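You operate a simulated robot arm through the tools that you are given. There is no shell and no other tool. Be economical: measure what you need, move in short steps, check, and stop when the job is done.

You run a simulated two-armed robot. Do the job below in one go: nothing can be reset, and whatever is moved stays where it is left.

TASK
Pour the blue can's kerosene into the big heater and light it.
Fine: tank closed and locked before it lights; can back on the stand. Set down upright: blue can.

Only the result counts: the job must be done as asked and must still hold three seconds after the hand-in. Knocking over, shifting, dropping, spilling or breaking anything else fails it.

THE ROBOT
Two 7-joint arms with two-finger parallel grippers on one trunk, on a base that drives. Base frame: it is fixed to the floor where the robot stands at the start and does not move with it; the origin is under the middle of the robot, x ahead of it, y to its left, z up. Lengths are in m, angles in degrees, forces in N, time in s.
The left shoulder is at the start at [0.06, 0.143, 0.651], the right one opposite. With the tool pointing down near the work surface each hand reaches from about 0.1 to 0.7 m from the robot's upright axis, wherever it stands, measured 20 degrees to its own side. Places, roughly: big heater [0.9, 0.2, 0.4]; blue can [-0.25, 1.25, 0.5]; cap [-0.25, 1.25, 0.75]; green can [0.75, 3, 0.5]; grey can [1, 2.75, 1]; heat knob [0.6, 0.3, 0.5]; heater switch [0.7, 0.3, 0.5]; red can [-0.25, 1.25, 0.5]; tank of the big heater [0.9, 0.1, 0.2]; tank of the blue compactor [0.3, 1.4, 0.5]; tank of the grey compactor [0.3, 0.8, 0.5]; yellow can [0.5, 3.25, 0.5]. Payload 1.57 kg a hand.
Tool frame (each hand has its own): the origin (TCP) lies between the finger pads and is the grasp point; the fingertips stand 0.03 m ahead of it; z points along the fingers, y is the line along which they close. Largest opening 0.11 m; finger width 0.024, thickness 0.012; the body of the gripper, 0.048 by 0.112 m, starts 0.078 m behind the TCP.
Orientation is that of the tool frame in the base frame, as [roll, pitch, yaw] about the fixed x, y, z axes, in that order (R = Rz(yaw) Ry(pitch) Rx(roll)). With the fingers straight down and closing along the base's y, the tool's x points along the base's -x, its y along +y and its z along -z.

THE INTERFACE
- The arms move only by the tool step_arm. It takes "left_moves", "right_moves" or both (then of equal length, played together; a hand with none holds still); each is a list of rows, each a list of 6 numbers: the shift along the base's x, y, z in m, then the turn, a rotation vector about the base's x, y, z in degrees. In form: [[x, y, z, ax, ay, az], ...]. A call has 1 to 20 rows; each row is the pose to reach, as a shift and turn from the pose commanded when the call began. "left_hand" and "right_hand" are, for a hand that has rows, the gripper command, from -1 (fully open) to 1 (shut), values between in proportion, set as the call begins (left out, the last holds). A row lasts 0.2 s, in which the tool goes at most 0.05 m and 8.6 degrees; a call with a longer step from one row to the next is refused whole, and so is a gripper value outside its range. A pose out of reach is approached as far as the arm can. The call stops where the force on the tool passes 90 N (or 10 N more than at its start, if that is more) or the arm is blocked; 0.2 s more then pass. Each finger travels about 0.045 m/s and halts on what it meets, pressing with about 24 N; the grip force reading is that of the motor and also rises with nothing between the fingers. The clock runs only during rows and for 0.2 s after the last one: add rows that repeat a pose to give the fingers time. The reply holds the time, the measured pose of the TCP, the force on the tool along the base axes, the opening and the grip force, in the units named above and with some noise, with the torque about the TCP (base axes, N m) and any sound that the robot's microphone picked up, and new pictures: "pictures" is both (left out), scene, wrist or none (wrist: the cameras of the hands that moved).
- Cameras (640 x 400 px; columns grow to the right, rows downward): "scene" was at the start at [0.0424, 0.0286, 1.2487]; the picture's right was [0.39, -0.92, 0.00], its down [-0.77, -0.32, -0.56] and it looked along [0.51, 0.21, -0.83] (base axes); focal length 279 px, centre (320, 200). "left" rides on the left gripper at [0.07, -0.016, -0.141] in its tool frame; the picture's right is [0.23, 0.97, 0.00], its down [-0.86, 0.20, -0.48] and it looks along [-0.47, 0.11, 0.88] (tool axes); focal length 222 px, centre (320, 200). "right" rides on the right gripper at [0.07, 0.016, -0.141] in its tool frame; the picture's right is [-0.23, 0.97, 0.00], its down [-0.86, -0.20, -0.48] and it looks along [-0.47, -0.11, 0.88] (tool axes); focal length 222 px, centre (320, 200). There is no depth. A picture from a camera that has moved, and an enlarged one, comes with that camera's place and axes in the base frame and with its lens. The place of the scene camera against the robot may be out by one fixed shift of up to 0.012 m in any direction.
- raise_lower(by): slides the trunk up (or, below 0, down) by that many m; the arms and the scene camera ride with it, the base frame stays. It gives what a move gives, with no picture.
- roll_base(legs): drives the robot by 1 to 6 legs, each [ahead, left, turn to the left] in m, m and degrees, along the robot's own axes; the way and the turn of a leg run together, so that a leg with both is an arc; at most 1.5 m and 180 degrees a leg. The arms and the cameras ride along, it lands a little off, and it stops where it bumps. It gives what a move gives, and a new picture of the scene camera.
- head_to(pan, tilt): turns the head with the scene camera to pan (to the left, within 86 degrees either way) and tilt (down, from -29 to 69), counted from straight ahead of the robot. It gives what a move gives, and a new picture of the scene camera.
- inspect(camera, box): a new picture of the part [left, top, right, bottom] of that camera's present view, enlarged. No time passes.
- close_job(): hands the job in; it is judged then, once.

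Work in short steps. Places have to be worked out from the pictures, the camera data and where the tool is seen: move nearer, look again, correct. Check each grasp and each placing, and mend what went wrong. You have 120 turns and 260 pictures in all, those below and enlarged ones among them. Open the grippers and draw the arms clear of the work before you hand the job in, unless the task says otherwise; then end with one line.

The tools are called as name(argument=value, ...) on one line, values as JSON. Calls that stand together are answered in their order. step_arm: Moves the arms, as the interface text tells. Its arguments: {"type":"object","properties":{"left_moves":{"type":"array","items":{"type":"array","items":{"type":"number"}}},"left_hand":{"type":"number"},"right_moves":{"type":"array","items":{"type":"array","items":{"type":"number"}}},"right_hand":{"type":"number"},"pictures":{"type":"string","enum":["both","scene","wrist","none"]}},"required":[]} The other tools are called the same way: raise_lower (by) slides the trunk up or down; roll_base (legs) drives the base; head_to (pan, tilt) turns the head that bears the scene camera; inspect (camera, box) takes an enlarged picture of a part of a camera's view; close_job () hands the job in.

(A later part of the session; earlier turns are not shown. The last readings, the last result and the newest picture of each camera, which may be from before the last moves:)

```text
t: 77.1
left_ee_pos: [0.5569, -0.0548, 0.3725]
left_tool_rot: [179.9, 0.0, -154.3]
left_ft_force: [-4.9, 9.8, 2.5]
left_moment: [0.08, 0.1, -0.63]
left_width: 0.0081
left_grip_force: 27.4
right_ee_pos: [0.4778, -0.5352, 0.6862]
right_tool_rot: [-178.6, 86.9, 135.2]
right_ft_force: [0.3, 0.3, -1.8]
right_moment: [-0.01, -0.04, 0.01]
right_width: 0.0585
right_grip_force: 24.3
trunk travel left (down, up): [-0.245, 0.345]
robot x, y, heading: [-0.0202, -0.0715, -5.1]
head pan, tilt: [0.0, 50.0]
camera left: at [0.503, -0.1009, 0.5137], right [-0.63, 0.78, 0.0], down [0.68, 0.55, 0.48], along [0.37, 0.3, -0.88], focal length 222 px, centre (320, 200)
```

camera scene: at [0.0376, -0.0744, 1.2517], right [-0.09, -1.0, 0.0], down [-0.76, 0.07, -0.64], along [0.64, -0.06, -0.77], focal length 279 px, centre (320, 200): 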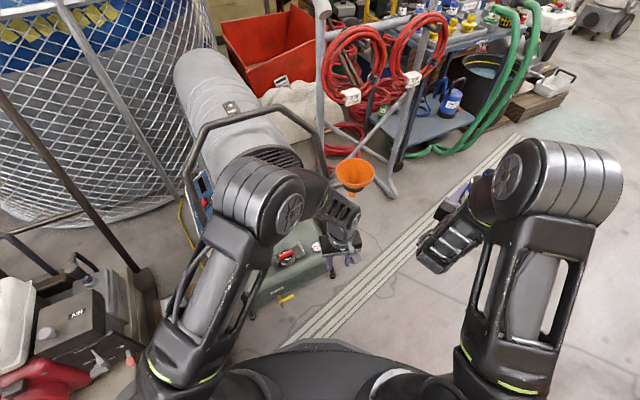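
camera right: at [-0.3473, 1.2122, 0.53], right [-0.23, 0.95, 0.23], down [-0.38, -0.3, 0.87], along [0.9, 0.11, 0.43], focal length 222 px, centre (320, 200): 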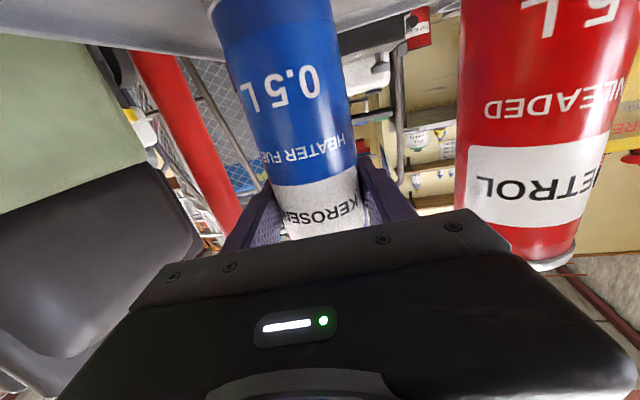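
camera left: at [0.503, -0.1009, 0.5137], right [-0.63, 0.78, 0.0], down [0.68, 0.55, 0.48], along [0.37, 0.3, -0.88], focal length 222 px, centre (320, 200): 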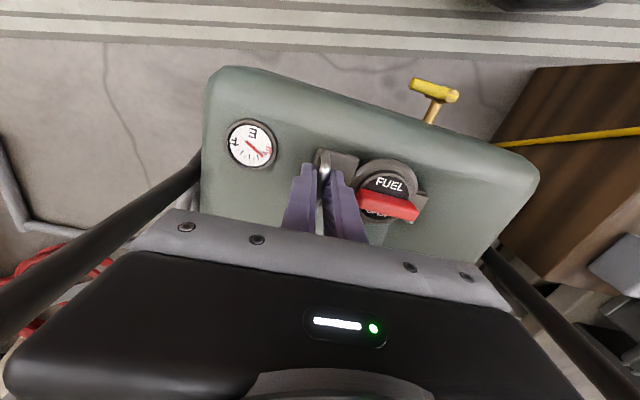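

The bar is gripped. I'll lift it along the hinge arc by about 30°, turning the hand slightly with it.

step_arm(left_moves=[[-0.0023, 0.0048, 0.0163, -3.6, -1.8, 0], [-0.0059, 0.012, 0.0314, -7.2, -3.5, 0], [-0.0106, 0.0216, 0.045, -10.8, -5.3, 0]], pictures="both")

```text
t: 77.9
left_ee_pos: [0.5482, -0.0304, 0.4151]
left_tool_rot: [-168.2, 0.1, -154.1]
left_ft_force: [-2.9, 21.6, -21.2]
left_moment: [0.53, -0.33, -0.48]
left_width: 0.0084
left_grip_force: 27.7
right_ee_pos: [0.4784, -0.5341, 0.686]
right_tool_rot: [-177.0, 86.9, 136.7]
right_ft_force: [0.0, 0.6, -1.8]
right_moment: [0.0, -0.03, -0.05]
right_width: 0.0585
right_grip_force: 23.9
trunk travel left (down, up): [-0.245, 0.345]
robot x, y, heading: [-0.0171, -0.0713, -5.0]
head pan, tilt: [0.0, 50.0]
camera scene: at [0.0391, -0.0733, 1.2513], right [-0.09, -1.0, 0.0], down [-0.76, 0.07, -0.64], along [0.64, -0.06, -0.77], focal length 279 px, centre (320, 200)
camera left: at [0.4793, -0.0497, 0.5569], right [-0.62, 0.76, -0.2], down [0.64, 0.64, 0.43], along [0.45, 0.14, -0.88], focal length 222 px, centre (320, 200)
```

scene: 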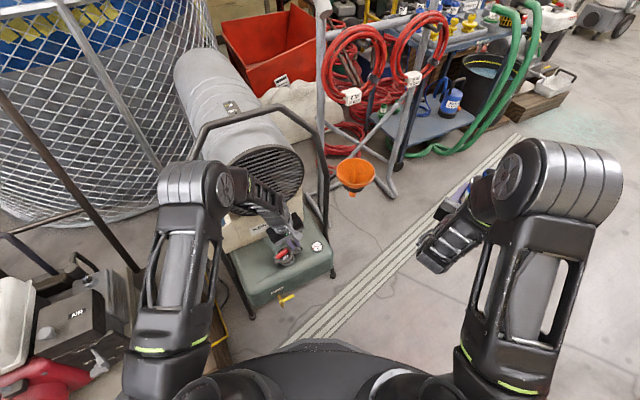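
left: 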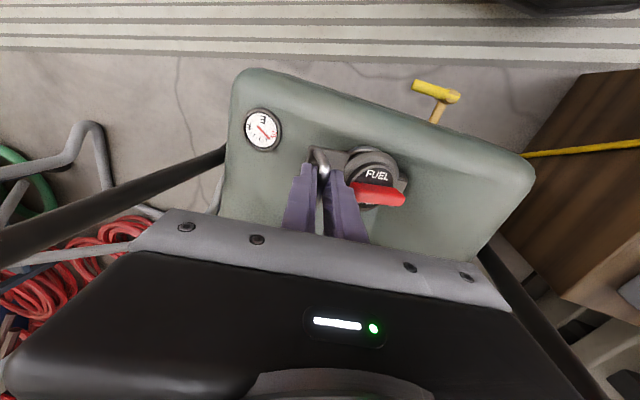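

The lid is lifting. The pull is toward the hinge, so the true radius is a bit smaller than I assumed. I'll continue with a tighter arc.

step_arm(left_moves=[[-0.0053, 0.011, 0.007, -2.7, -1.3, 0], [-0.0101, 0.0207, 0.0135, -5.4, -2.6, 0], [-0.015, 0.031, 0.02, -8.1, -3.9, 0], [-0.0198, 0.0405, 0.025, -10.8, -5.3, 0]], pictures="wrist")

```text
t: 78.9
left_ee_pos: [0.5311, 0.0092, 0.4415]
left_tool_rot: [-156.0, 0.5, -154.1]
left_ft_force: [9.0, 14.1, -23.3]
left_moment: [0.49, -0.39, -0.33]
left_width: 0.0085
left_grip_force: 27.8
right_ee_pos: [0.4788, -0.5356, 0.6858]
right_tool_rot: [-176.8, 87.0, 136.9]
right_ft_force: [0.0, 0.0, -3.2]
right_moment: [0.01, -0.01, -0.03]
right_width: 0.0585
right_grip_force: 24.6
trunk travel left (down, up): [-0.245, 0.345]
robot x, y, heading: [-0.0171, -0.0748, -5.5]
head pan, tilt: [0.0, 50.0]
camera left: at [0.4493, 0.0154, 0.5772], right [-0.59, 0.7, -0.4], down [0.6, 0.71, 0.36], along [0.54, -0.02, -0.84], focal length 222 px, centre (320, 200)
```

left: 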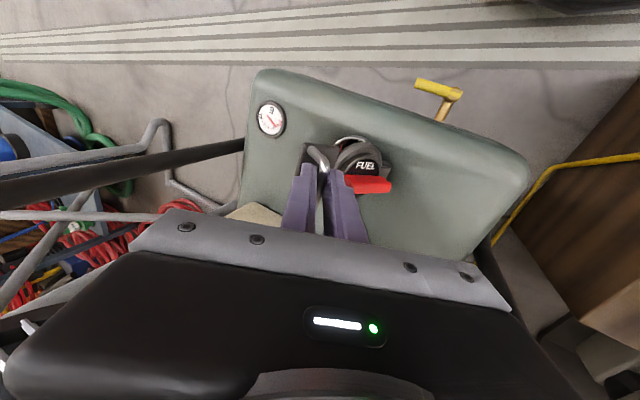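

It's about 60° open. I'll carry it over past vertical.

step_arm(left_moves=[[-0.007, 0.0144, 0.002, -3.6, -1.8, 0], [-0.014, 0.0288, 0.003, -7.2, -3.5, 0], [-0.021, 0.0432, 0.002, -10.8, -5.3, 0], [-0.0284, 0.058, -0.002, -14.4, -7, 0]], pictures="both")

```text
t: 79.9
left_ee_pos: [0.5057, 0.0665, 0.4428]
left_tool_rot: [-140.0, 1.1, -153.7]
left_ft_force: [27.8, 16.1, 23.4]
left_moment: [-0.07, -0.79, 0.02]
left_width: 0.0085
left_grip_force: 27.4
right_ee_pos: [0.4794, -0.5349, 0.6877]
right_tool_rot: [-178.6, 86.9, 135.0]
right_ft_force: [0.1, 0.6, -1.4]
right_moment: [-0.04, -0.02, -0.04]
right_width: 0.0589
right_grip_force: 24.6
trunk travel left (down, up): [-0.245, 0.345]
robot x, y, heading: [-0.0194, -0.0728, -5.4]
head pan, tilt: [0.0, 50.0]
camera scene: at [0.0373, -0.074, 1.2524], right [-0.09, -1.0, 0.0], down [-0.76, 0.07, -0.64], along [0.64, -0.06, -0.77], focal length 279 px, centre (320, 200)
camera left: at [0.4069, 0.1054, 0.5611], right [-0.52, 0.57, -0.63], down [0.56, 0.79, 0.25], along [0.64, -0.22, -0.73], focal length 222 px, centre (320, 200)
```

scene: 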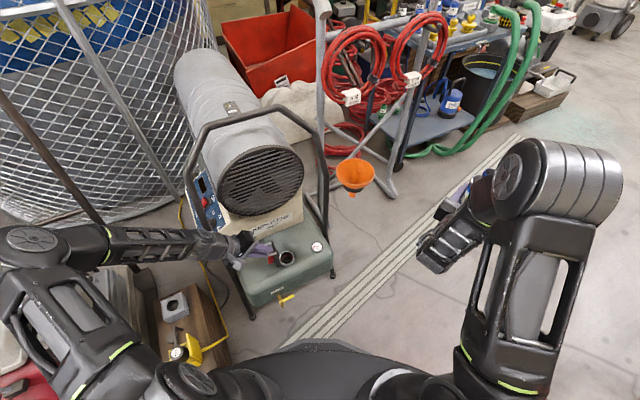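
left: 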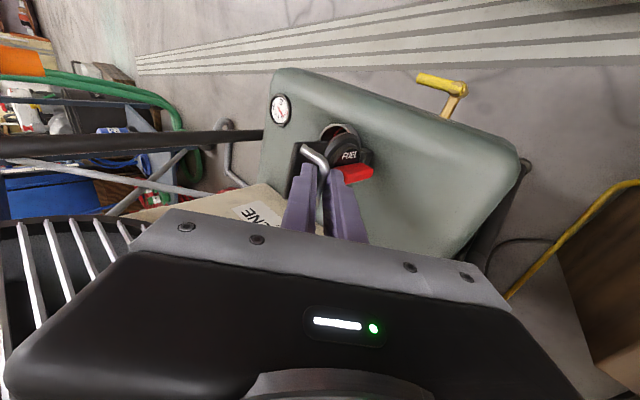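

The filler is open and the lid is past vertical, near its stop. I'll release slightly to see whether it stays open.

step_arm(left_moves=[[0, 0, 0, 0, 0, 0], [0, 0, 0, 0, 0, 0], [0, 0, 0, 0, 0, 0]], left_hand=0.55, pictures="wrist")

inspect(camera="scene", box=[210, 210, 350, 310])

```text
t: 80.7
left_ee_pos: [0.5044, 0.0664, 0.4393]
left_tool_rot: [-140.1, 0.8, -153.5]
left_ft_force: [29.0, 16.3, -1.1]
left_moment: [0.46, -0.11, 0.75]
left_width: 0.0228
left_grip_force: 0.3
right_ee_pos: [0.4788, -0.5346, 0.6868]
right_tool_rot: [-177.2, 86.9, 136.3]
right_ft_force: [0.4, -0.9, -2.5]
right_moment: [-0.02, -0.01, 0.0]
right_width: 0.0586
right_grip_force: 23.7
trunk travel left (down, up): [-0.245, 0.345]
robot x, y, heading: [-0.0141, -0.0733, -5.5]
head pan, tilt: [0.0, 50.0]
camera left: at [0.4066, 0.1057, 0.5579], right [-0.53, 0.57, -0.63], down [0.56, 0.79, 0.25], along [0.64, -0.22, -0.74], focal length 222 px, centre (320, 200)
```

left: 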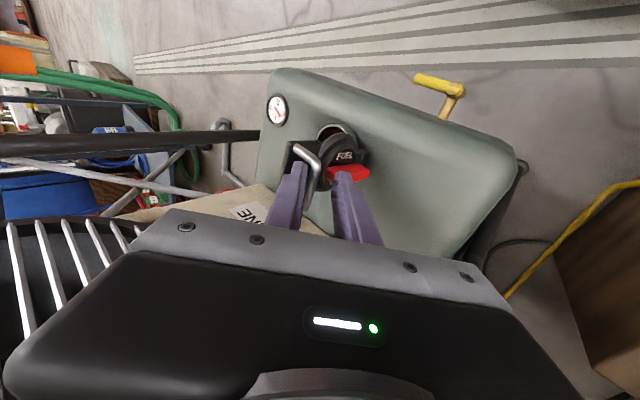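

```text
4.00 times, centred on (280, 260) of scene
camera zoom: at [0.0389, -0.0736, 1.2516], right [-0.09, -1.0, 0.0], down [-0.76, 0.07, -0.64], along [0.64, -0.06, -0.77], focal length 1115 px, centre (480, -40)
```

zoom: 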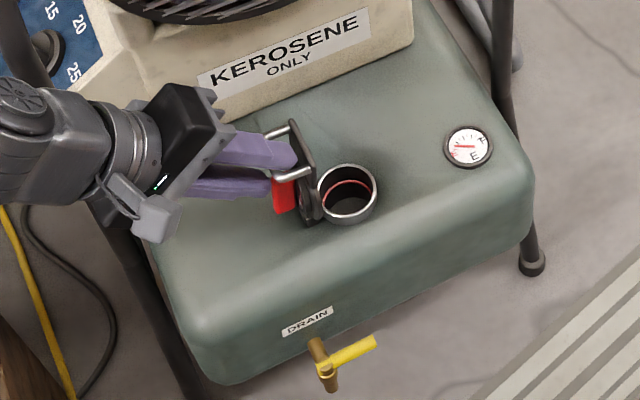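

The bar leans on the outer finger, so the lid may be sprung or just short of its stop. I'll push it a little further over and see.

step_arm(left_moves=[[0.002, 0.005, 0.0, 0, 0, 0], [-0.002, 0.014, -0.002, -2, -1, 0], [-0.006, 0.023, -0.006, -4, -2, 0]], pictures="wrist")

inspect(camera="scene", box=[210, 210, 350, 310])

```text
t: 81.5
left_ee_pos: [0.4958, 0.0884, 0.4342]
left_tool_rot: [-135.5, 0.6, -154.0]
left_ft_force: [24.1, 9.3, 4.0]
left_moment: [-0.3, -0.27, 0.7]
left_width: 0.028
left_grip_force: 1.6
right_ee_pos: [0.478, -0.5348, 0.6874]
right_tool_rot: [-177.8, 86.9, 135.9]
right_ft_force: [0.3, 0.3, -1.6]
right_moment: [0.0, 0.01, 0.04]
right_width: 0.0588
right_grip_force: 23.5
trunk travel left (down, up): [-0.245, 0.345]
robot x, y, heading: [-0.0183, -0.0703, -5.4]
head pan, tilt: [0.0, 50.0]
camera left: at [0.3948, 0.1346, 0.5463], right [-0.5, 0.53, -0.68], down [0.56, 0.8, 0.21], along [0.66, -0.27, -0.7], focal length 222 px, centre (320, 200)
```

left: 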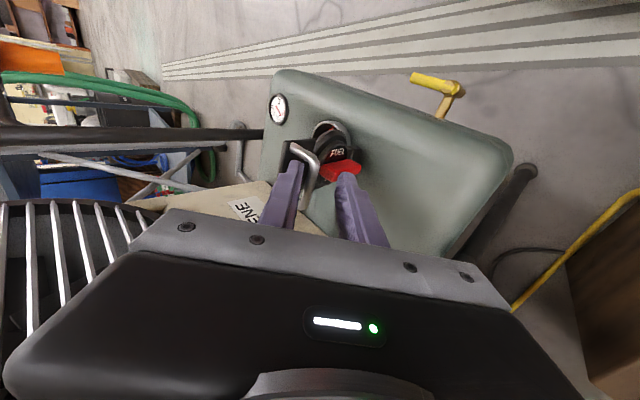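

```text
4.00 times, centred on (280, 260) of scene
camera zoom: at [0.0384, -0.0742, 1.2519], right [-0.09, -1.0, 0.0], down [-0.76, 0.07, -0.64], along [0.64, -0.06, -0.77], focal length 1115 px, centre (480, -40)
```

zoom: 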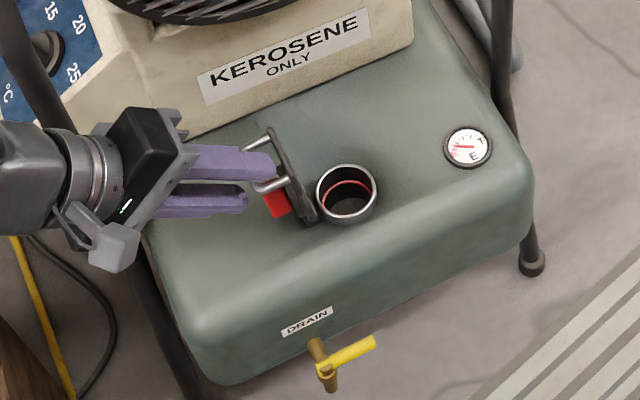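

The lid leans past vertical now. Something pushes the hand toward the heater, so I'll comply by a few mm in that direction and read again.

step_arm(left_moves=[[0.004, 0.002, 0, 0, 0, 0], [0.008, 0.004, 0, 0, 0, 0]], left_hand=0.45, pictures="wrist")

inspect(camera="left", box=[240, 100, 400, 240])

inspect(camera="scene", box=[150, 160, 350, 310])

```text
t: 82.1
left_ee_pos: [0.4994, 0.0893, 0.4333]
left_tool_rot: [-135.4, -0.1, -154.4]
left_ft_force: [-0.6, 0.2, -0.2]
left_moment: [0.01, 0.03, -0.06]
left_width: 0.0301
left_grip_force: 0.0
right_ee_pos: [0.4787, -0.5346, 0.6858]
right_tool_rot: [-178.6, 86.9, 135.0]
right_ft_force: [-0.3, 0.3, -1.2]
right_moment: [-0.03, -0.01, 0.01]
right_width: 0.0586
right_grip_force: 23.7
trunk travel left (down, up): [-0.245, 0.345]
robot x, y, heading: [-0.0191, -0.0691, -5.3]
head pan, tilt: [0.0, 50.0]
camera left: at [0.3986, 0.1368, 0.5462], right [-0.5, 0.53, -0.68], down [0.57, 0.8, 0.2], along [0.65, -0.29, -0.7], focal length 222 px, centre (320, 200)
```

left: 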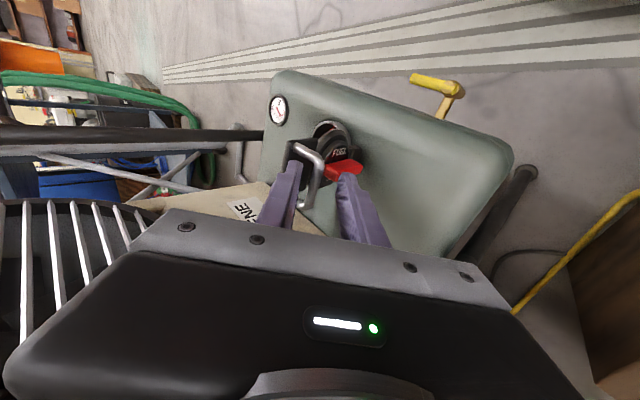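

```text
2.86 times, centred on (320, 170) of left
camera zoom: at [0.3986, 0.1368, 0.5462], right [-0.5, 0.53, -0.68], down [0.57, 0.8, 0.2], along [0.65, -0.29, -0.7], focal length 635 px, centre (320, 286)
```

zoom: 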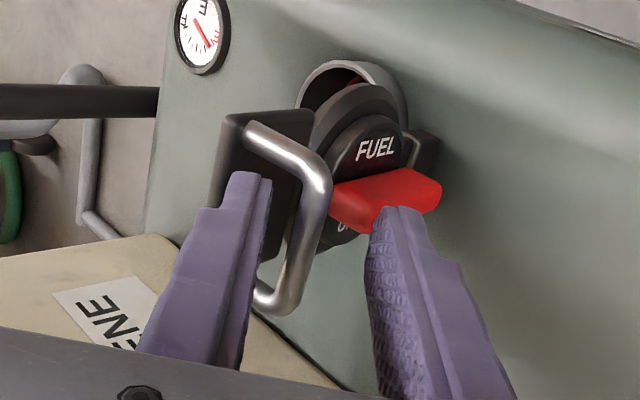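

```text
2.67 times, centred on (250, 235) of scene
camera zoom: at [0.0371, -0.0745, 1.2517], right [-0.09, -1.0, 0.0], down [-0.76, 0.07, -0.64], along [0.64, -0.06, -0.77], focal length 743 px, centre (507, 107)
```

zoom: 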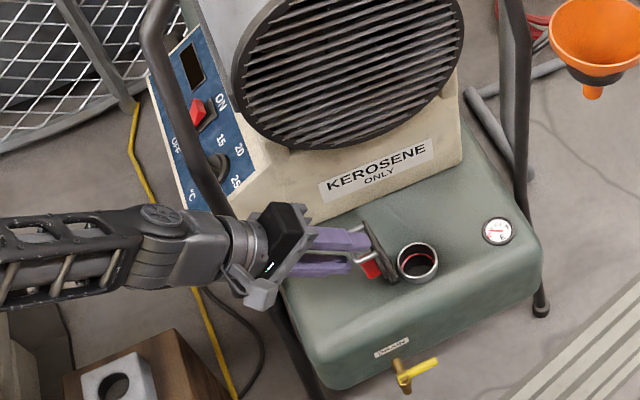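

The force is now zero and the lid stays open past vertical. I'll back the fingers out of the loop along the tool axis, then draw the hand off in front.

step_arm(left_moves=[[-0.007, 0.015, 0.017, 0, 0, 0], [-0.015, 0.03, 0.034, 0, 0, 0], [-0.045, 0.02, 0.05, 0, 0, 0], [-0.085, 0.0, 0.065, 2, 1, 0], [-0.12, -0.015, 0.085, 5, 2, 0]], pictures="both")

inspect(camera="scene", box=[150, 160, 350, 310])

```text
t: 83.3
left_ee_pos: [0.3815, 0.0763, 0.5203]
left_tool_rot: [-140.9, 0.6, -154.2]
left_ft_force: [-0.6, -0.3, 0.0]
left_moment: [-0.01, -0.01, 0.02]
left_width: 0.0304
left_grip_force: 0.0
right_ee_pos: [0.479, -0.5355, 0.6863]
right_tool_rot: [-178.4, 86.9, 135.2]
right_ft_force: [0.0, -0.5, -1.8]
right_moment: [-0.05, 0.03, 0.01]
right_width: 0.0587
right_grip_force: 24.2
trunk travel left (down, up): [-0.245, 0.345]
robot x, y, heading: [-0.0159, -0.0689, -5.2]
head pan, tilt: [0.0, 50.0]
camera scene: at [0.0376, -0.0743, 1.2517], right [-0.09, -1.0, 0.0], down [-0.76, 0.07, -0.64], along [0.64, -0.06, -0.77], focal length 279 px, centre (320, 200)
camera left: at [0.2838, 0.113, 0.6396], right [-0.53, 0.58, -0.62], down [0.57, 0.78, 0.25], along [0.63, -0.22, -0.74], focal length 222 px, centre (320, 200)
```

scene: 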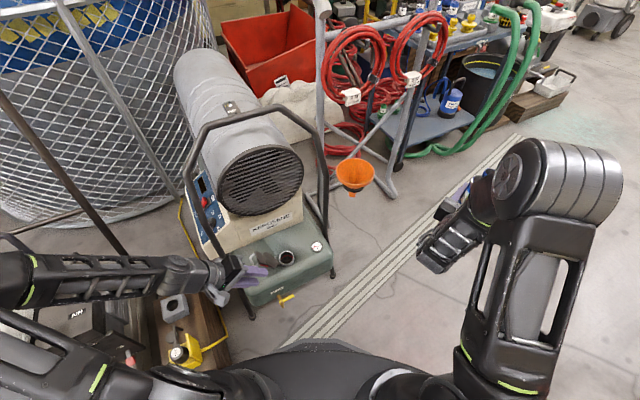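
left: 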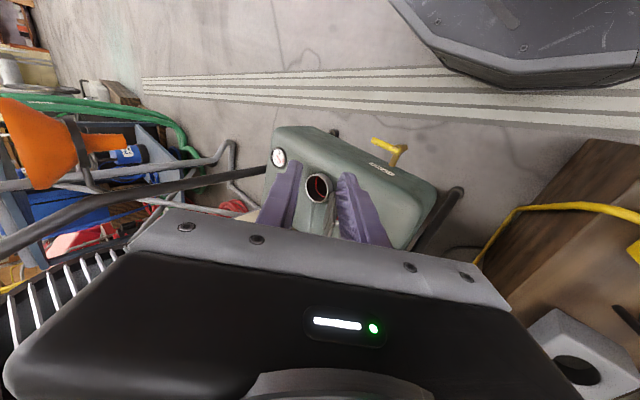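

```text
2.67 times, centred on (250, 235) of scene
camera zoom: at [0.0376, -0.0743, 1.2517], right [-0.09, -1.0, 0.0], down [-0.76, 0.07, -0.64], along [0.64, -0.06, -0.77], focal length 743 px, centre (507, 107)
```

zoom: 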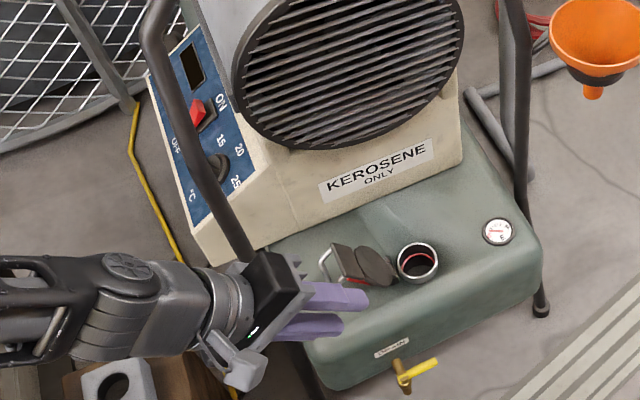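

The lid has folded fully back and the filler mouth is open. I'll bring the left hand to a tool-down parking pose, high and back.

step_arm(left_moves=[[-0.015, 0.02, 0.035, 7, 3.4, 0], [-0.03, 0.045, 0.07, 14, 6.8, 0], [-0.045, 0.07, 0.105, 21, 10.2, 0], [-0.06, 0.095, 0.14, 28, 13.7, 0], [-0.07, 0.12, 0.175, 35, 17, 0]], left_hand=0.2, pictures="scene")

inspect(camera="scene", box=[200, 200, 360, 310])

```text
t: 84.5
left_ee_pos: [0.3117, 0.1958, 0.6943]
left_tool_rot: [-179.9, 0.3, -154.5]
left_ft_force: [-0.1, 0.3, -0.4]
left_moment: [-0.02, -0.01, 0.0]
left_width: 0.044
left_grip_force: 0.0
right_ee_pos: [0.4771, -0.5348, 0.6877]
right_tool_rot: [-178.5, 86.9, 135.1]
right_ft_force: [-0.2, 0.5, -1.1]
right_moment: [-0.01, 0.01, 0.0]
right_width: 0.0586
right_grip_force: 24.0
trunk travel left (down, up): [-0.245, 0.345]
robot x, y, heading: [-0.0149, -0.0707, -5.3]
head pan, tilt: [0.0, 50.0]
camera scene: at [0.0375, -0.0744, 1.2517], right [-0.09, -1.0, 0.0], down [-0.76, 0.07, -0.64], along [0.64, -0.06, -0.77], focal length 279 px, centre (320, 200)
```

scene: 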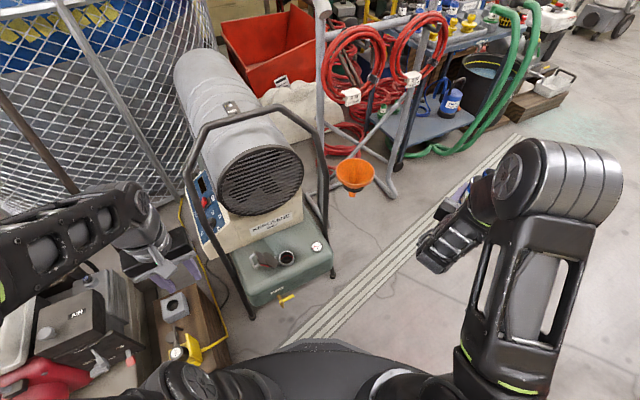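

```text
3.64 times, centred on (280, 255) of scene
camera zoom: at [0.0375, -0.0744, 1.2517], right [-0.09, -1.0, 0.0], down [-0.76, 0.07, -0.64], along [0.64, -0.06, -0.77], focal length 1013 px, centre (466, 0)
```

zoom: 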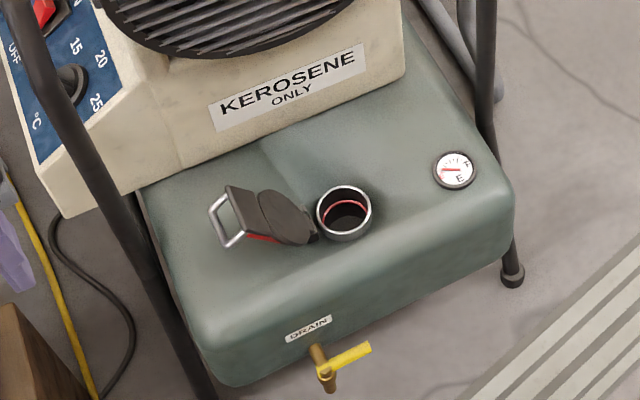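

The filler mouth is at about (0.539, 0, 0.335). The tubes rule out a sideways tilt, so I'll pour by pitching the tool forward and down, with the can's base staying in front of the arch. First I'll back up, turn to 20° and centre the can hand.

roll_base(legs=[[-0.2, 0, 0], [0, 0, 25]])

step_arm(right_moves=[[0, 0.035, 0, 0, 0, 5], [0, 0.07, 0, 0, 0, 10], [0, 0.105, 0, 0, 0, 15], [0, 0.14, 0, 0, 0, 20], [0, 0.175, 0, 0, 0, 25], [-0.01, 0.21, 0, 0, 0, 30], [-0.02, 0.245, 0, 0, 0, 35], [-0.03, 0.28, 0, 0, 0, 40]], pictures="both")

```text
t: 87.3
left_ee_pos: [-0.0296, 0.3274, 0.6944]
left_tool_rot: [-179.8, 0.3, -129.6]
left_ft_force: [0.1, -0.4, 0.3]
left_moment: [-0.01, 0.0, 0.01]
left_width: 0.044
left_grip_force: 0.1
right_ee_pos: [0.4285, -0.2654, 0.6878]
right_tool_rot: [-178.7, 86.9, 160.0]
right_ft_force: [0.5, 0.9, -1.7]
right_moment: [-0.01, 0.02, 0.04]
right_width: 0.0586
right_grip_force: 23.6
trunk travel left (down, up): [-0.245, 0.345]
robot x, y, heading: [-0.2162, -0.0548, 19.8]
head pan, tilt: [0.0, 50.0]
camera scene: at [-0.1638, -0.036, 1.2517], right [0.34, -0.94, 0.0], down [-0.72, -0.26, -0.64], along [0.61, 0.22, -0.77], focal length 279 px, centre (320, 200)
```

scene: 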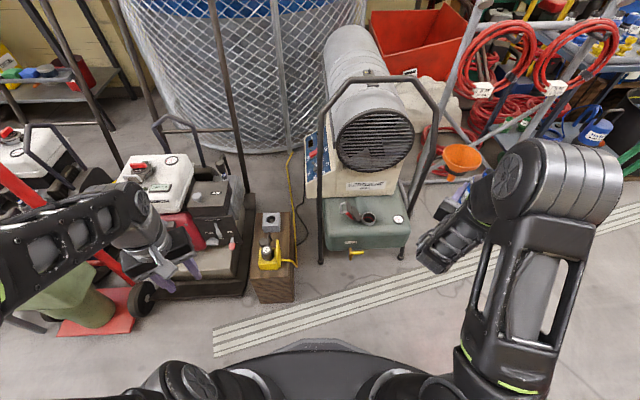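

```text
t: 89.1
left_ee_pos: [-0.029, 0.328, 0.6939]
left_tool_rot: [-179.9, 0.3, -129.7]
left_ft_force: [-0.3, 0.1, -0.6]
left_moment: [0.03, 0.02, 0.01]
left_width: 0.0441
left_grip_force: 0.0
right_ee_pos: [0.3959, 0.0166, 0.6883]
right_tool_rot: [-176.9, 86.8, -160.6]
right_ft_force: [-0.1, -0.5, -1.2]
right_moment: [-0.04, 0.01, 0.01]
right_width: 0.0584
right_grip_force: 24.1
right hand out of reach, approached as far as the arm can: row 7, 8
trunk travel left (down, up): [-0.245, 0.345]
robot x, y, heading: [-0.2193, -0.051, 19.4]
head pan, tilt: [0.0, 50.0]
camera scene: at [-0.1636, -0.0363, 1.2517], right [0.34, -0.94, 0.0], down [-0.72, -0.26, -0.64], along [0.61, 0.22, -0.77], focal length 279 px, centre (320, 200)
camera right: at [0.2523, -0.0093, 0.6281], right [-0.26, 0.94, 0.22], down [-0.36, -0.31, 0.88], along [0.9, 0.15, 0.42], focal length 222 px, centre (320, 200)
```

scene: 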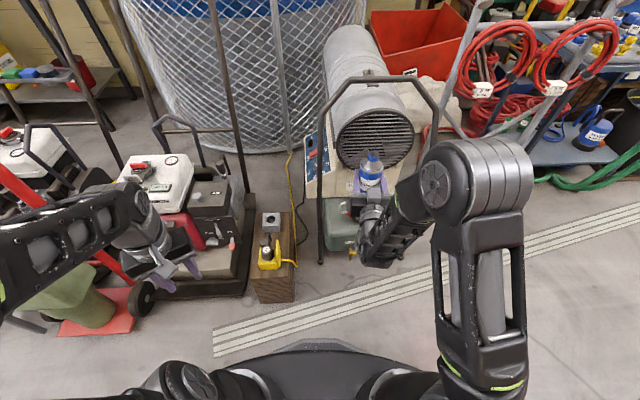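
right: 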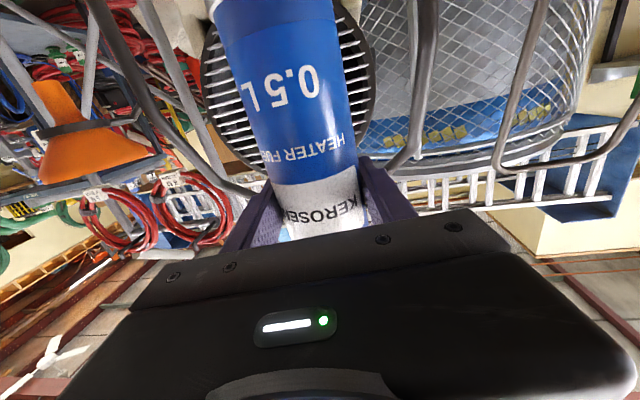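

I'll drive to the pouring stance, 0.09 m ahead and 0.12 m right, then lower the trunk so the can is just above the tank's height.

roll_base(legs=[[0.09, -0.12, 0]])

raise_lower(by=-0.1)

inspect(camera="scene", box=[240, 60, 460, 260])

```text
t: 90.5
left_ee_pos: [0.0953, 0.2451, 0.6949]
left_tool_rot: [-179.7, 0.4, -129.6]
left_ft_force: [0.1, 0.4, 0.4]
left_moment: [0.03, 0.04, 0.01]
left_width: 0.0437
left_grip_force: 0.2
right_ee_pos: [0.5205, -0.0656, 0.6892]
right_tool_rot: [-176.6, 86.8, -160.3]
right_ft_force: [0.1, 0.8, -1.6]
right_moment: [0.01, -0.01, -0.01]
right_width: 0.0586
right_grip_force: 23.7
trunk travel left (down, up): [-0.245, 0.345]
robot x, y, heading: [-0.0892, -0.1356, 19.7]
head pan, tilt: [0.0, 50.0]
camera scene: at [-0.0388, -0.1181, 1.2517], right [0.34, -0.94, 0.0], down [-0.72, -0.26, -0.64], along [0.6, 0.22, -0.77], focal length 279 px, centre (320, 200)
```

scene: 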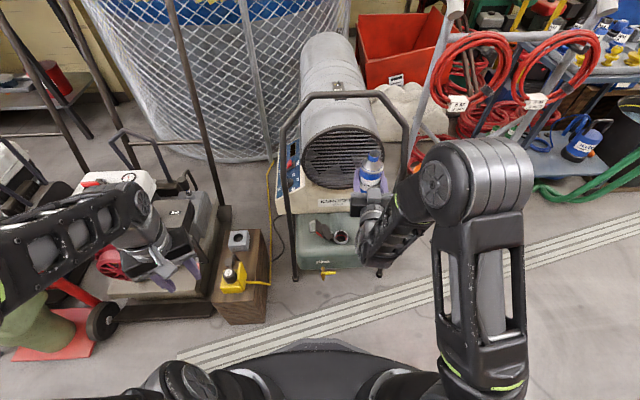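

```text
t: 91.8
left_ee_pos: [0.0948, 0.2459, 0.5959]
left_tool_rot: [-179.8, 0.4, -129.6]
left_ft_force: [0.4, -0.3, -0.7]
left_moment: [-0.03, -0.03, 0.03]
left_width: 0.0442
left_grip_force: 0.0
right_ee_pos: [0.5209, -0.0659, 0.5889]
right_tool_rot: [-176.5, 86.8, -160.0]
right_ft_force: [-0.6, 0.5, -1.7]
right_moment: [-0.02, -0.01, -0.01]
right_width: 0.0585
right_grip_force: 24.0
trunk travel left (down, up): [-0.145, 0.445]
robot x, y, heading: [-0.0902, -0.1349, 19.9]
head pan, tilt: [0.0, 50.0]
```

```text
2.00 times, centred on (350, 160) of scene
camera zoom: at [-0.0389, -0.1181, 1.1518], right [0.34, -0.94, 0.0], down [-0.72, -0.26, -0.64], along [0.6, 0.22, -0.77], focal length 557 px, centre (260, 280)
```

zoom: 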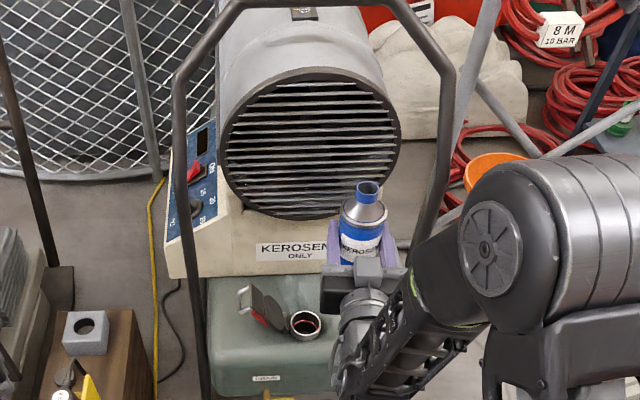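

The can is upright above and right of the filler. I'll pitch it forward 45° while centring it. It's only about a fifth full by weight, so 45° is safe. Then I'll check the alignment.

step_arm(right_moves=[[-0.009, 0.006, -0.018, -2.2, 6.0, 0], [-0.019, 0.011, -0.036, -4.4, 12.1, 0], [-0.028, 0.016, -0.055, -6.6, 18.1, 0], [-0.038, 0.021, -0.073, -8.8, 24.2, 0], [-0.047, 0.026, -0.092, -11, 30.2, 0], [-0.057, 0.031, -0.11, -13.2, 36.3, 0], [-0.066, 0.036, -0.129, -15.4, 42.3, 0]], pictures="both")

inspect(camera="scene", box=[240, 100, 440, 260])

```text
t: 93.4
left_ee_pos: [0.0937, 0.2448, 0.5945]
left_tool_rot: [-179.8, 0.4, -129.6]
left_ft_force: [0.0, -0.2, 1.2]
left_moment: [0.02, 0.05, 0.01]
left_width: 0.0439
left_grip_force: 0.1
right_ee_pos: [0.4555, -0.0276, 0.4612]
right_tool_rot: [-176.5, 41.8, -160.0]
right_ft_force: [0.7, 0.2, -1.7]
right_moment: [0.02, -0.04, 0.02]
right_width: 0.0587
right_grip_force: 23.8
trunk travel left (down, up): [-0.145, 0.445]
robot x, y, heading: [-0.0935, -0.1342, 19.8]
head pan, tilt: [0.0, 50.0]
camera scene: at [-0.039, -0.1181, 1.1517], right [0.34, -0.94, 0.0], down [-0.72, -0.26, -0.64], along [0.6, 0.22, -0.77], focal length 279 px, centre (320, 200)
camera right: at [0.3093, -0.055, 0.5193], right [-0.14, 0.98, 0.11], down [0.35, -0.05, 0.93], along [0.93, 0.16, -0.34], focal length 222 px, centre (320, 200)
```

scene: 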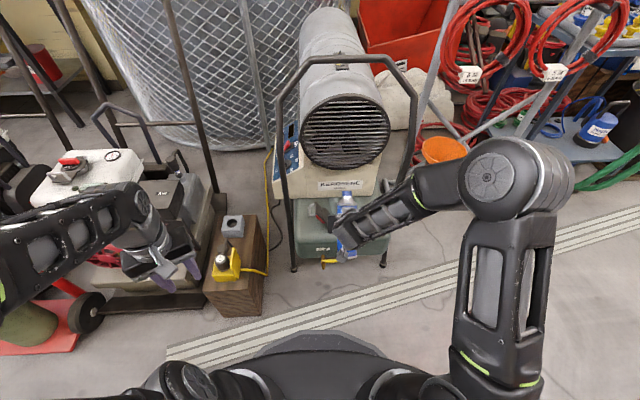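
right: 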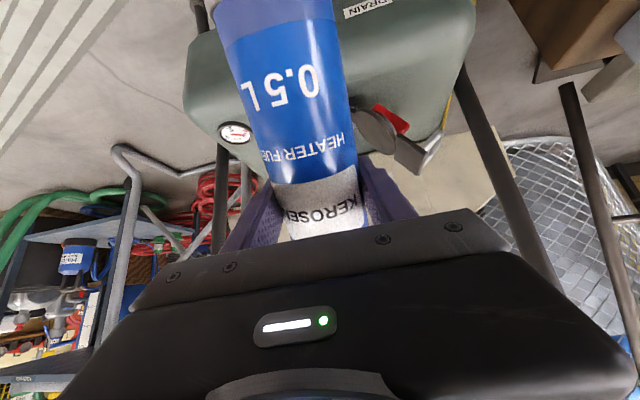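

```text
2.50 times, centred on (340, 180) of scene
camera zoom: at [-0.039, -0.1181, 1.1517], right [0.34, -0.94, 0.0], down [-0.72, -0.26, -0.64], along [0.6, 0.22, -0.77], focal length 697 px, centre (270, 250)
```

zoom: 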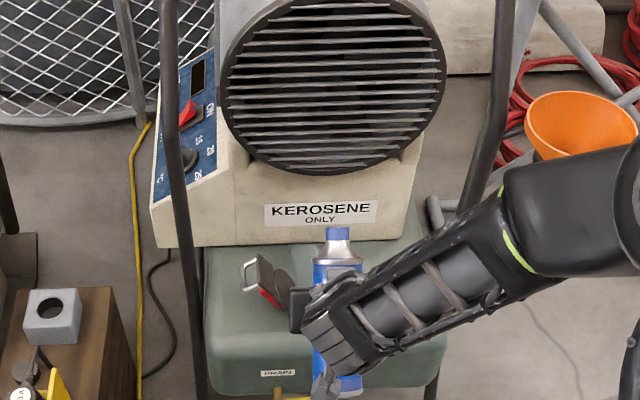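

The mouth sits where predicted (0.09 m beyond the grip) and lines up laterally with the filler. I'll continue the tilt to about 82°, keeping the lip over the opening.

step_arm(right_moves=[[-0.0038, -0.0014, -0.027, -2.7, 7.5, 0], [-0.0066, -0.0024, -0.051, -4.8, 13.2, 0], [-0.0094, -0.0034, -0.065, -7.5, 20.7, 0], [-0.0122, -0.0044, -0.076, -9.9, 27.3, 0], [-0.0122, -0.0044, -0.076, -12.3, 33.8, 0]], pictures="both")

inspect(camera="scene", box=[270, 160, 400, 260])

```text
t: 94.6
left_ee_pos: [0.0949, 0.2453, 0.5955]
left_tool_rot: [-179.7, 0.4, -129.6]
left_ft_force: [0.5, 0.7, -0.2]
left_moment: [0.0, 0.0, 0.0]
left_width: 0.044
left_grip_force: 0.1
right_ee_pos: [0.4425, -0.0329, 0.3843]
right_tool_rot: [-176.5, 5.6, -159.9]
right_ft_force: [-0.6, -0.6, -1.1]
right_moment: [0.05, -0.04, 0.01]
right_width: 0.0585
right_grip_force: 24.2
trunk travel left (down, up): [-0.145, 0.445]
robot x, y, heading: [-0.0891, -0.1336, 19.6]
head pan, tilt: [0.0, 50.0]
camera scene: at [-0.039, -0.118, 1.1517], right [0.34, -0.94, 0.0], down [-0.72, -0.26, -0.64], along [0.6, 0.22, -0.77], focal length 279 px, centre (320, 200)
camera right: at [0.3552, -0.0388, 0.5173], right [-0.11, 0.99, -0.04], down [0.81, 0.11, 0.57], along [0.57, 0.04, -0.82], focal length 222 px, centre (320, 200)
```

scene: 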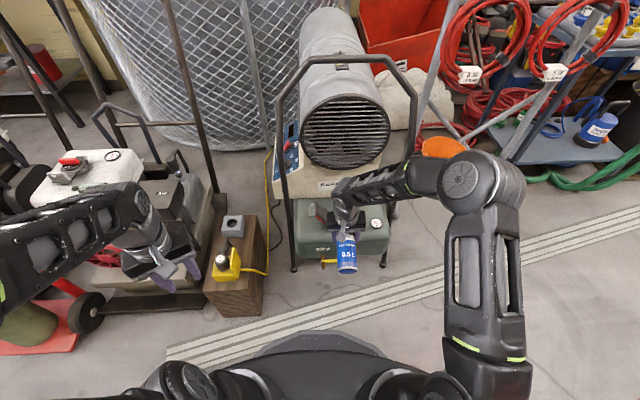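
right: 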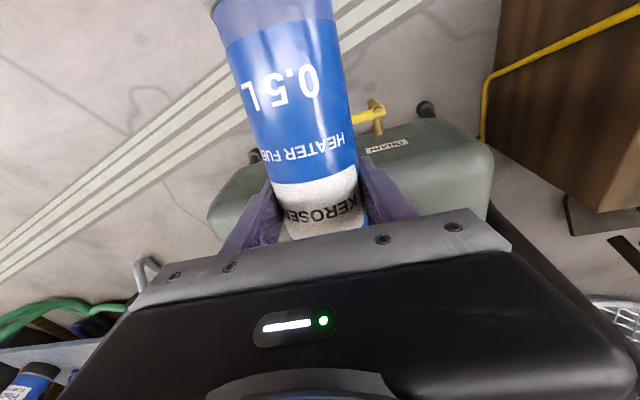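

```text
4.00 times, centred on (335, 210) of scene
camera zoom: at [-0.039, -0.118, 1.1517], right [0.34, -0.94, 0.0], down [-0.72, -0.26, -0.64], along [0.6, 0.22, -0.77], focal length 1115 px, centre (260, 160)
```

zoom: 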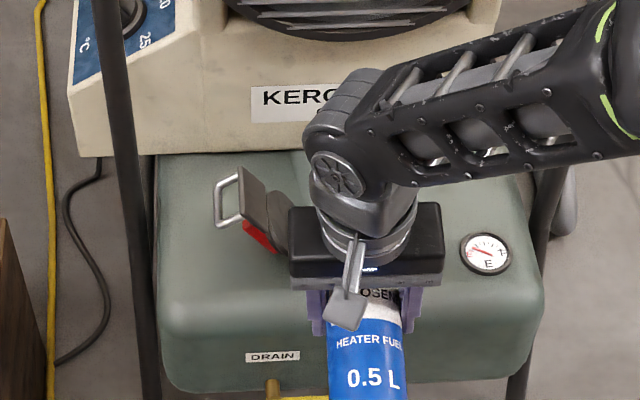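

Alignment holds (mouth at about (0.526, -0.003), over the neck). I'll tilt to about 100° and hold so it starts to run, watching the weight.

step_arm(right_moves=[[0, 0, 0.001, -2.7, 7.5, 0], [0.004, 0.0014, 0.008, -5.1, 14.1, 0], [0.005, 0.002, 0.011, -6.2, 16.9, 0], [0.005, 0.002, 0.011, -6.2, 16.9, 0], [0.005, 0.002, 0.011, -6.2, 16.9, 0], [0.005, 0.002, 0.011, -6.2, 16.9, 0], [0.005, 0.002, 0.011, -6.2, 16.9, 0], [0.005, 0.002, 0.011, -6.2, 16.9, 0], [0.005, 0.002, 0.011, -6.2, 16.9, 0], [0.005, 0.002, 0.011, -6.2, 16.9, 0]], pictures="both")

inspect(camera="scene", box=[270, 160, 400, 260])

```text
t: 96.8
left_ee_pos: [0.0948, 0.2441, 0.5955]
left_tool_rot: [-179.8, 0.4, -129.6]
left_ft_force: [-0.7, -0.1, -0.4]
left_moment: [0.0, 0.0, 0.01]
left_width: 0.0441
left_grip_force: 0.1
right_ee_pos: [0.4477, -0.0295, 0.3973]
right_tool_rot: [-176.4, -12.2, -160.0]
right_ft_force: [0.2, -0.1, -0.8]
right_moment: [-0.03, -0.03, 0.0]
right_width: 0.0582
right_grip_force: 23.9
trunk travel left (down, up): [-0.145, 0.445]
robot x, y, heading: [-0.0895, -0.1359, 19.9]
head pan, tilt: [0.0, 50.0]
camera scene: at [-0.0389, -0.118, 1.1517], right [0.34, -0.94, 0.0], down [-0.72, -0.26, -0.64], along [0.6, 0.22, -0.77], focal length 279 px, centre (320, 200)
camera right: at [0.4028, -0.0215, 0.5478], right [-0.14, 0.98, -0.11], down [0.94, 0.16, 0.3], along [0.31, -0.06, -0.95], focal length 222 px, centre (320, 200)
```

scene: 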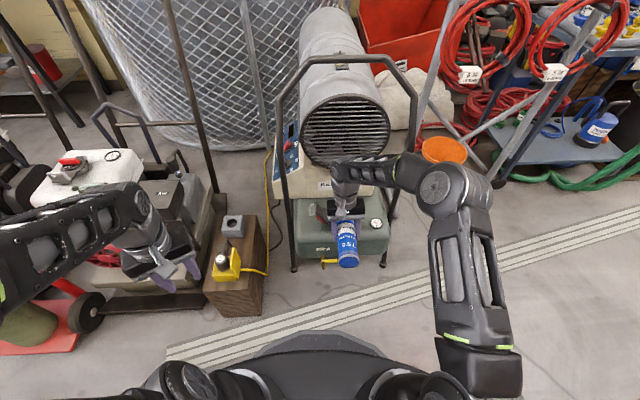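
right: 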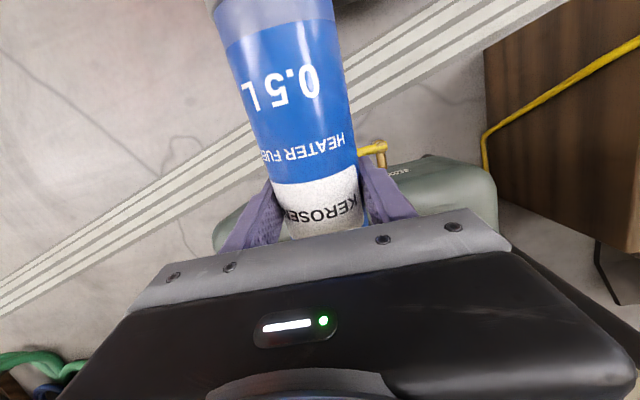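

```text
4.00 times, centred on (335, 210) of scene
camera zoom: at [-0.0389, -0.118, 1.1517], right [0.34, -0.94, 0.0], down [-0.72, -0.26, -0.64], along [0.6, 0.22, -0.77], focal length 1115 px, centre (260, 160)
```

zoom: 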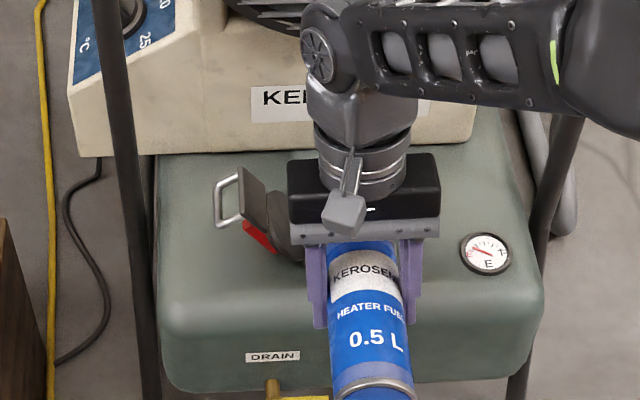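

No sign of a spill. I'll tilt on to about 128° and hold to drain.

step_arm(right_moves=[[0.0038, 0.0014, 0.008, -2.4, 6.6, 0], [0.0038, 0.0014, 0.008, -2.4, 6.6, 0], [0.0038, 0.0014, 0.008, -2.4, 6.6, 0], [0.0085, 0.003, 0.016, -4.8, 13.2, 0], [0.0085, 0.003, 0.016, -4.8, 13.2, 0], [0.0085, 0.003, 0.016, -4.8, 13.2, 0], [0.013, 0.0048, 0.023, -6.8, 18.8, 0], [0.013, 0.0048, 0.023, -6.8, 18.8, 0], [0.013, 0.0048, 0.023, -6.8, 18.8, 0], [0.0226, 0.008, 0.034, -9.6, 26.3, 0], [0.0226, 0.008, 0.034, -9.6, 26.3, 0], [0.0226, 0.008, 0.034, -9.6, 26.3, 0], [0.0226, 0.008, 0.034, -9.6, 26.3, 0], [0.0226, 0.008, 0.034, -9.6, 26.3, 0], [0.0226, 0.008, 0.034, -9.6, 26.3, 0], [0.0226, 0.008, 0.034, -9.6, 26.3, 0], [0.0226, 0.008, 0.034, -9.6, 26.3, 0], [0.0226, 0.008, 0.034, -9.6, 26.3, 0]], pictures="both")

inspect(camera="scene", box=[270, 160, 400, 260])

```text
t: 100.6
left_ee_pos: [0.0945, 0.2448, 0.5945]
left_tool_rot: [-179.8, 0.4, -129.6]
left_ft_force: [0.4, -0.5, 0.5]
left_moment: [0.02, 0.01, 0.0]
left_width: 0.0442
left_grip_force: 0.0
right_ee_pos: [0.4542, -0.0291, 0.4076]
right_tool_rot: [-176.4, -22.7, -160.0]
right_ft_force: [0.5, -0.5, -1.4]
right_moment: [0.02, -0.01, -0.02]
right_width: 0.0588
right_grip_force: 23.8
right hand out of reach, approached as far as the arm can: row 4, 5, 6, 7, 8, 9, 10, 11, 12, 13, 14, 15, 16, 17, 18
trunk travel left (down, up): [-0.145, 0.445]
robot x, y, heading: [-0.0884, -0.138, 19.6]
head pan, tilt: [0.0, 50.0]
camera scene: at [-0.0389, -0.118, 1.1517], right [0.34, -0.94, 0.0], down [-0.72, -0.26, -0.64], along [0.6, 0.22, -0.77], focal length 279 px, centre (320, 200)
camera right: at [0.4356, -0.0097, 0.5641], right [-0.16, 0.98, -0.14], down [0.98, 0.18, 0.12], along [0.14, -0.12, -0.98], focal length 222 px, centre (320, 200)
```

scene: 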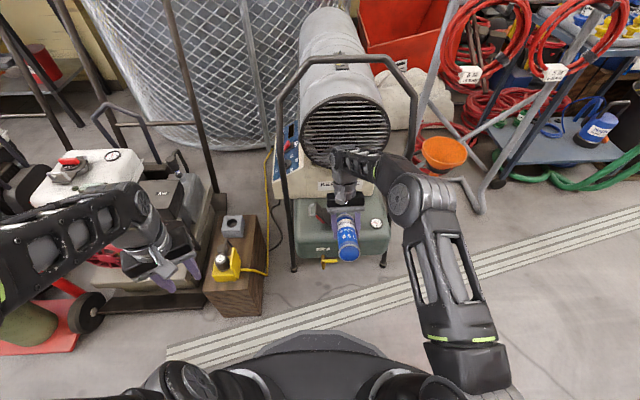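
right: 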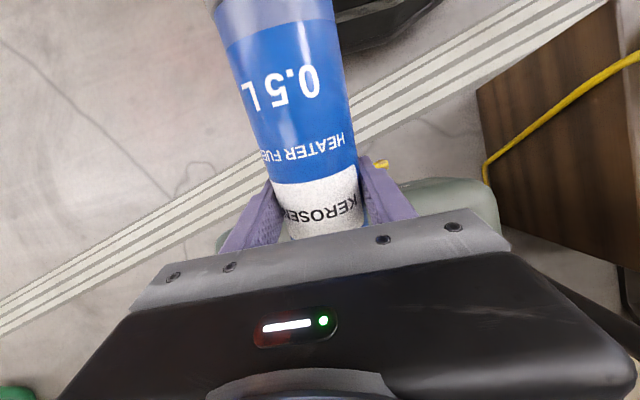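

```text
4.00 times, centred on (335, 210) of scene
camera zoom: at [-0.0389, -0.118, 1.1517], right [0.34, -0.94, 0.0], down [-0.72, -0.26, -0.64], along [0.6, 0.22, -0.77], focal length 1115 px, centre (260, 160)
```

zoom: 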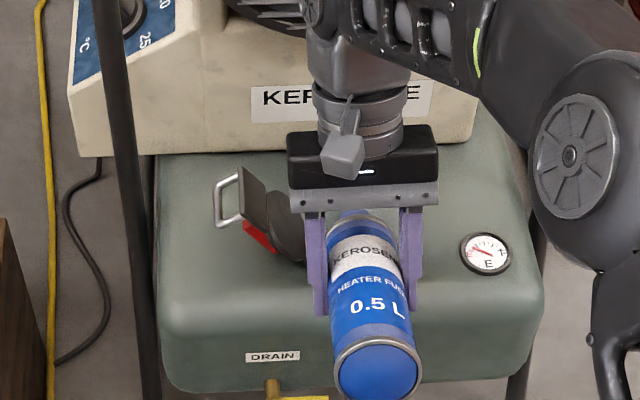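

The arm stopped at about 110°. I'll check the fuel gauge to see whether it has flowed.

inspect(camera="scene", box=[360, 210, 395, 235])

step_arm(right_moves=[[0, 0, 0, 0, 0, 0]], pictures="none")

step_arm(right_moves=[[0, 0, 0, 0, 0, 0]], pictures="none")

step_arm(right_moves=[[0, 0, 0, 0, 0, 0]], pictures="none")

```text
16.00 times, centred on (378, 222) of scene
camera zoom: at [-0.0389, -0.118, 1.1517], right [0.34, -0.94, 0.0], down [-0.72, -0.26, -0.64], along [0.6, 0.22, -0.77], focal length 4458 px, centre (-600, -160)
```

zoom: 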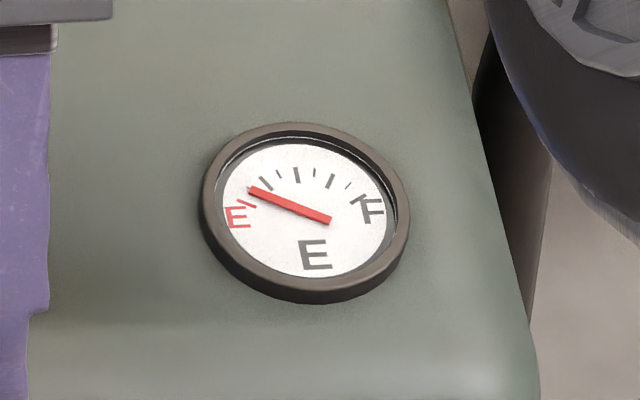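

```text
t: 101.0
left_ee_pos: [0.0947, 0.2442, 0.5951]
left_tool_rot: [-179.8, 0.4, -129.6]
left_ft_force: [0.6, 0.3, 0.2]
left_moment: [0.01, -0.03, 0.02]
left_width: 0.0439
left_grip_force: 0.0
right_ee_pos: [0.4535, -0.0287, 0.4075]
right_tool_rot: [-176.4, -22.7, -160.0]
right_ft_force: [0.7, 1.3, -1.9]
right_moment: [0.01, -0.02, -0.02]
right_width: 0.0585
right_grip_force: 24.5
trunk travel left (down, up): [-0.145, 0.445]
robot x, y, heading: [-0.0928, -0.1407, 19.9]
head pan, tilt: [0.0, 50.0]
```

```text
t: 101.4
left_ee_pos: [0.0945, 0.2444, 0.5953]
left_tool_rot: [-179.8, 0.3, -129.6]
left_ft_force: [-0.7, 0.4, 0.3]
left_moment: [0.01, 0.03, 0.0]
left_width: 0.0441
left_grip_force: 0.1
right_ee_pos: [0.4539, -0.0298, 0.4072]
right_tool_rot: [-176.4, -22.7, -159.9]
right_ft_force: [-0.3, -1.4, -0.6]
right_moment: [0.04, -0.03, -0.01]
right_width: 0.0586
right_grip_force: 23.9
trunk travel left (down, up): [-0.145, 0.445]
robot x, y, heading: [-0.0914, -0.1351, 19.9]
head pan, tilt: [0.0, 50.0]
```

```text
t: 101.8
left_ee_pos: [0.0953, 0.2451, 0.5947]
left_tool_rot: [-179.8, 0.5, -129.6]
left_ft_force: [-0.3, 0.2, 0.1]
left_moment: [-0.02, 0.01, 0.0]
left_width: 0.0442
left_grip_force: 0.1
right_ee_pos: [0.4541, -0.0286, 0.4081]
right_tool_rot: [-176.4, -22.8, -160.0]
right_ft_force: [0.1, 0.2, -0.8]
right_moment: [0.0, -0.05, 0.0]
right_width: 0.0584
right_grip_force: 24.6
trunk travel left (down, up): [-0.145, 0.445]
robot x, y, heading: [-0.0892, -0.1364, 19.8]
head pan, tilt: [0.0, 50.0]
```

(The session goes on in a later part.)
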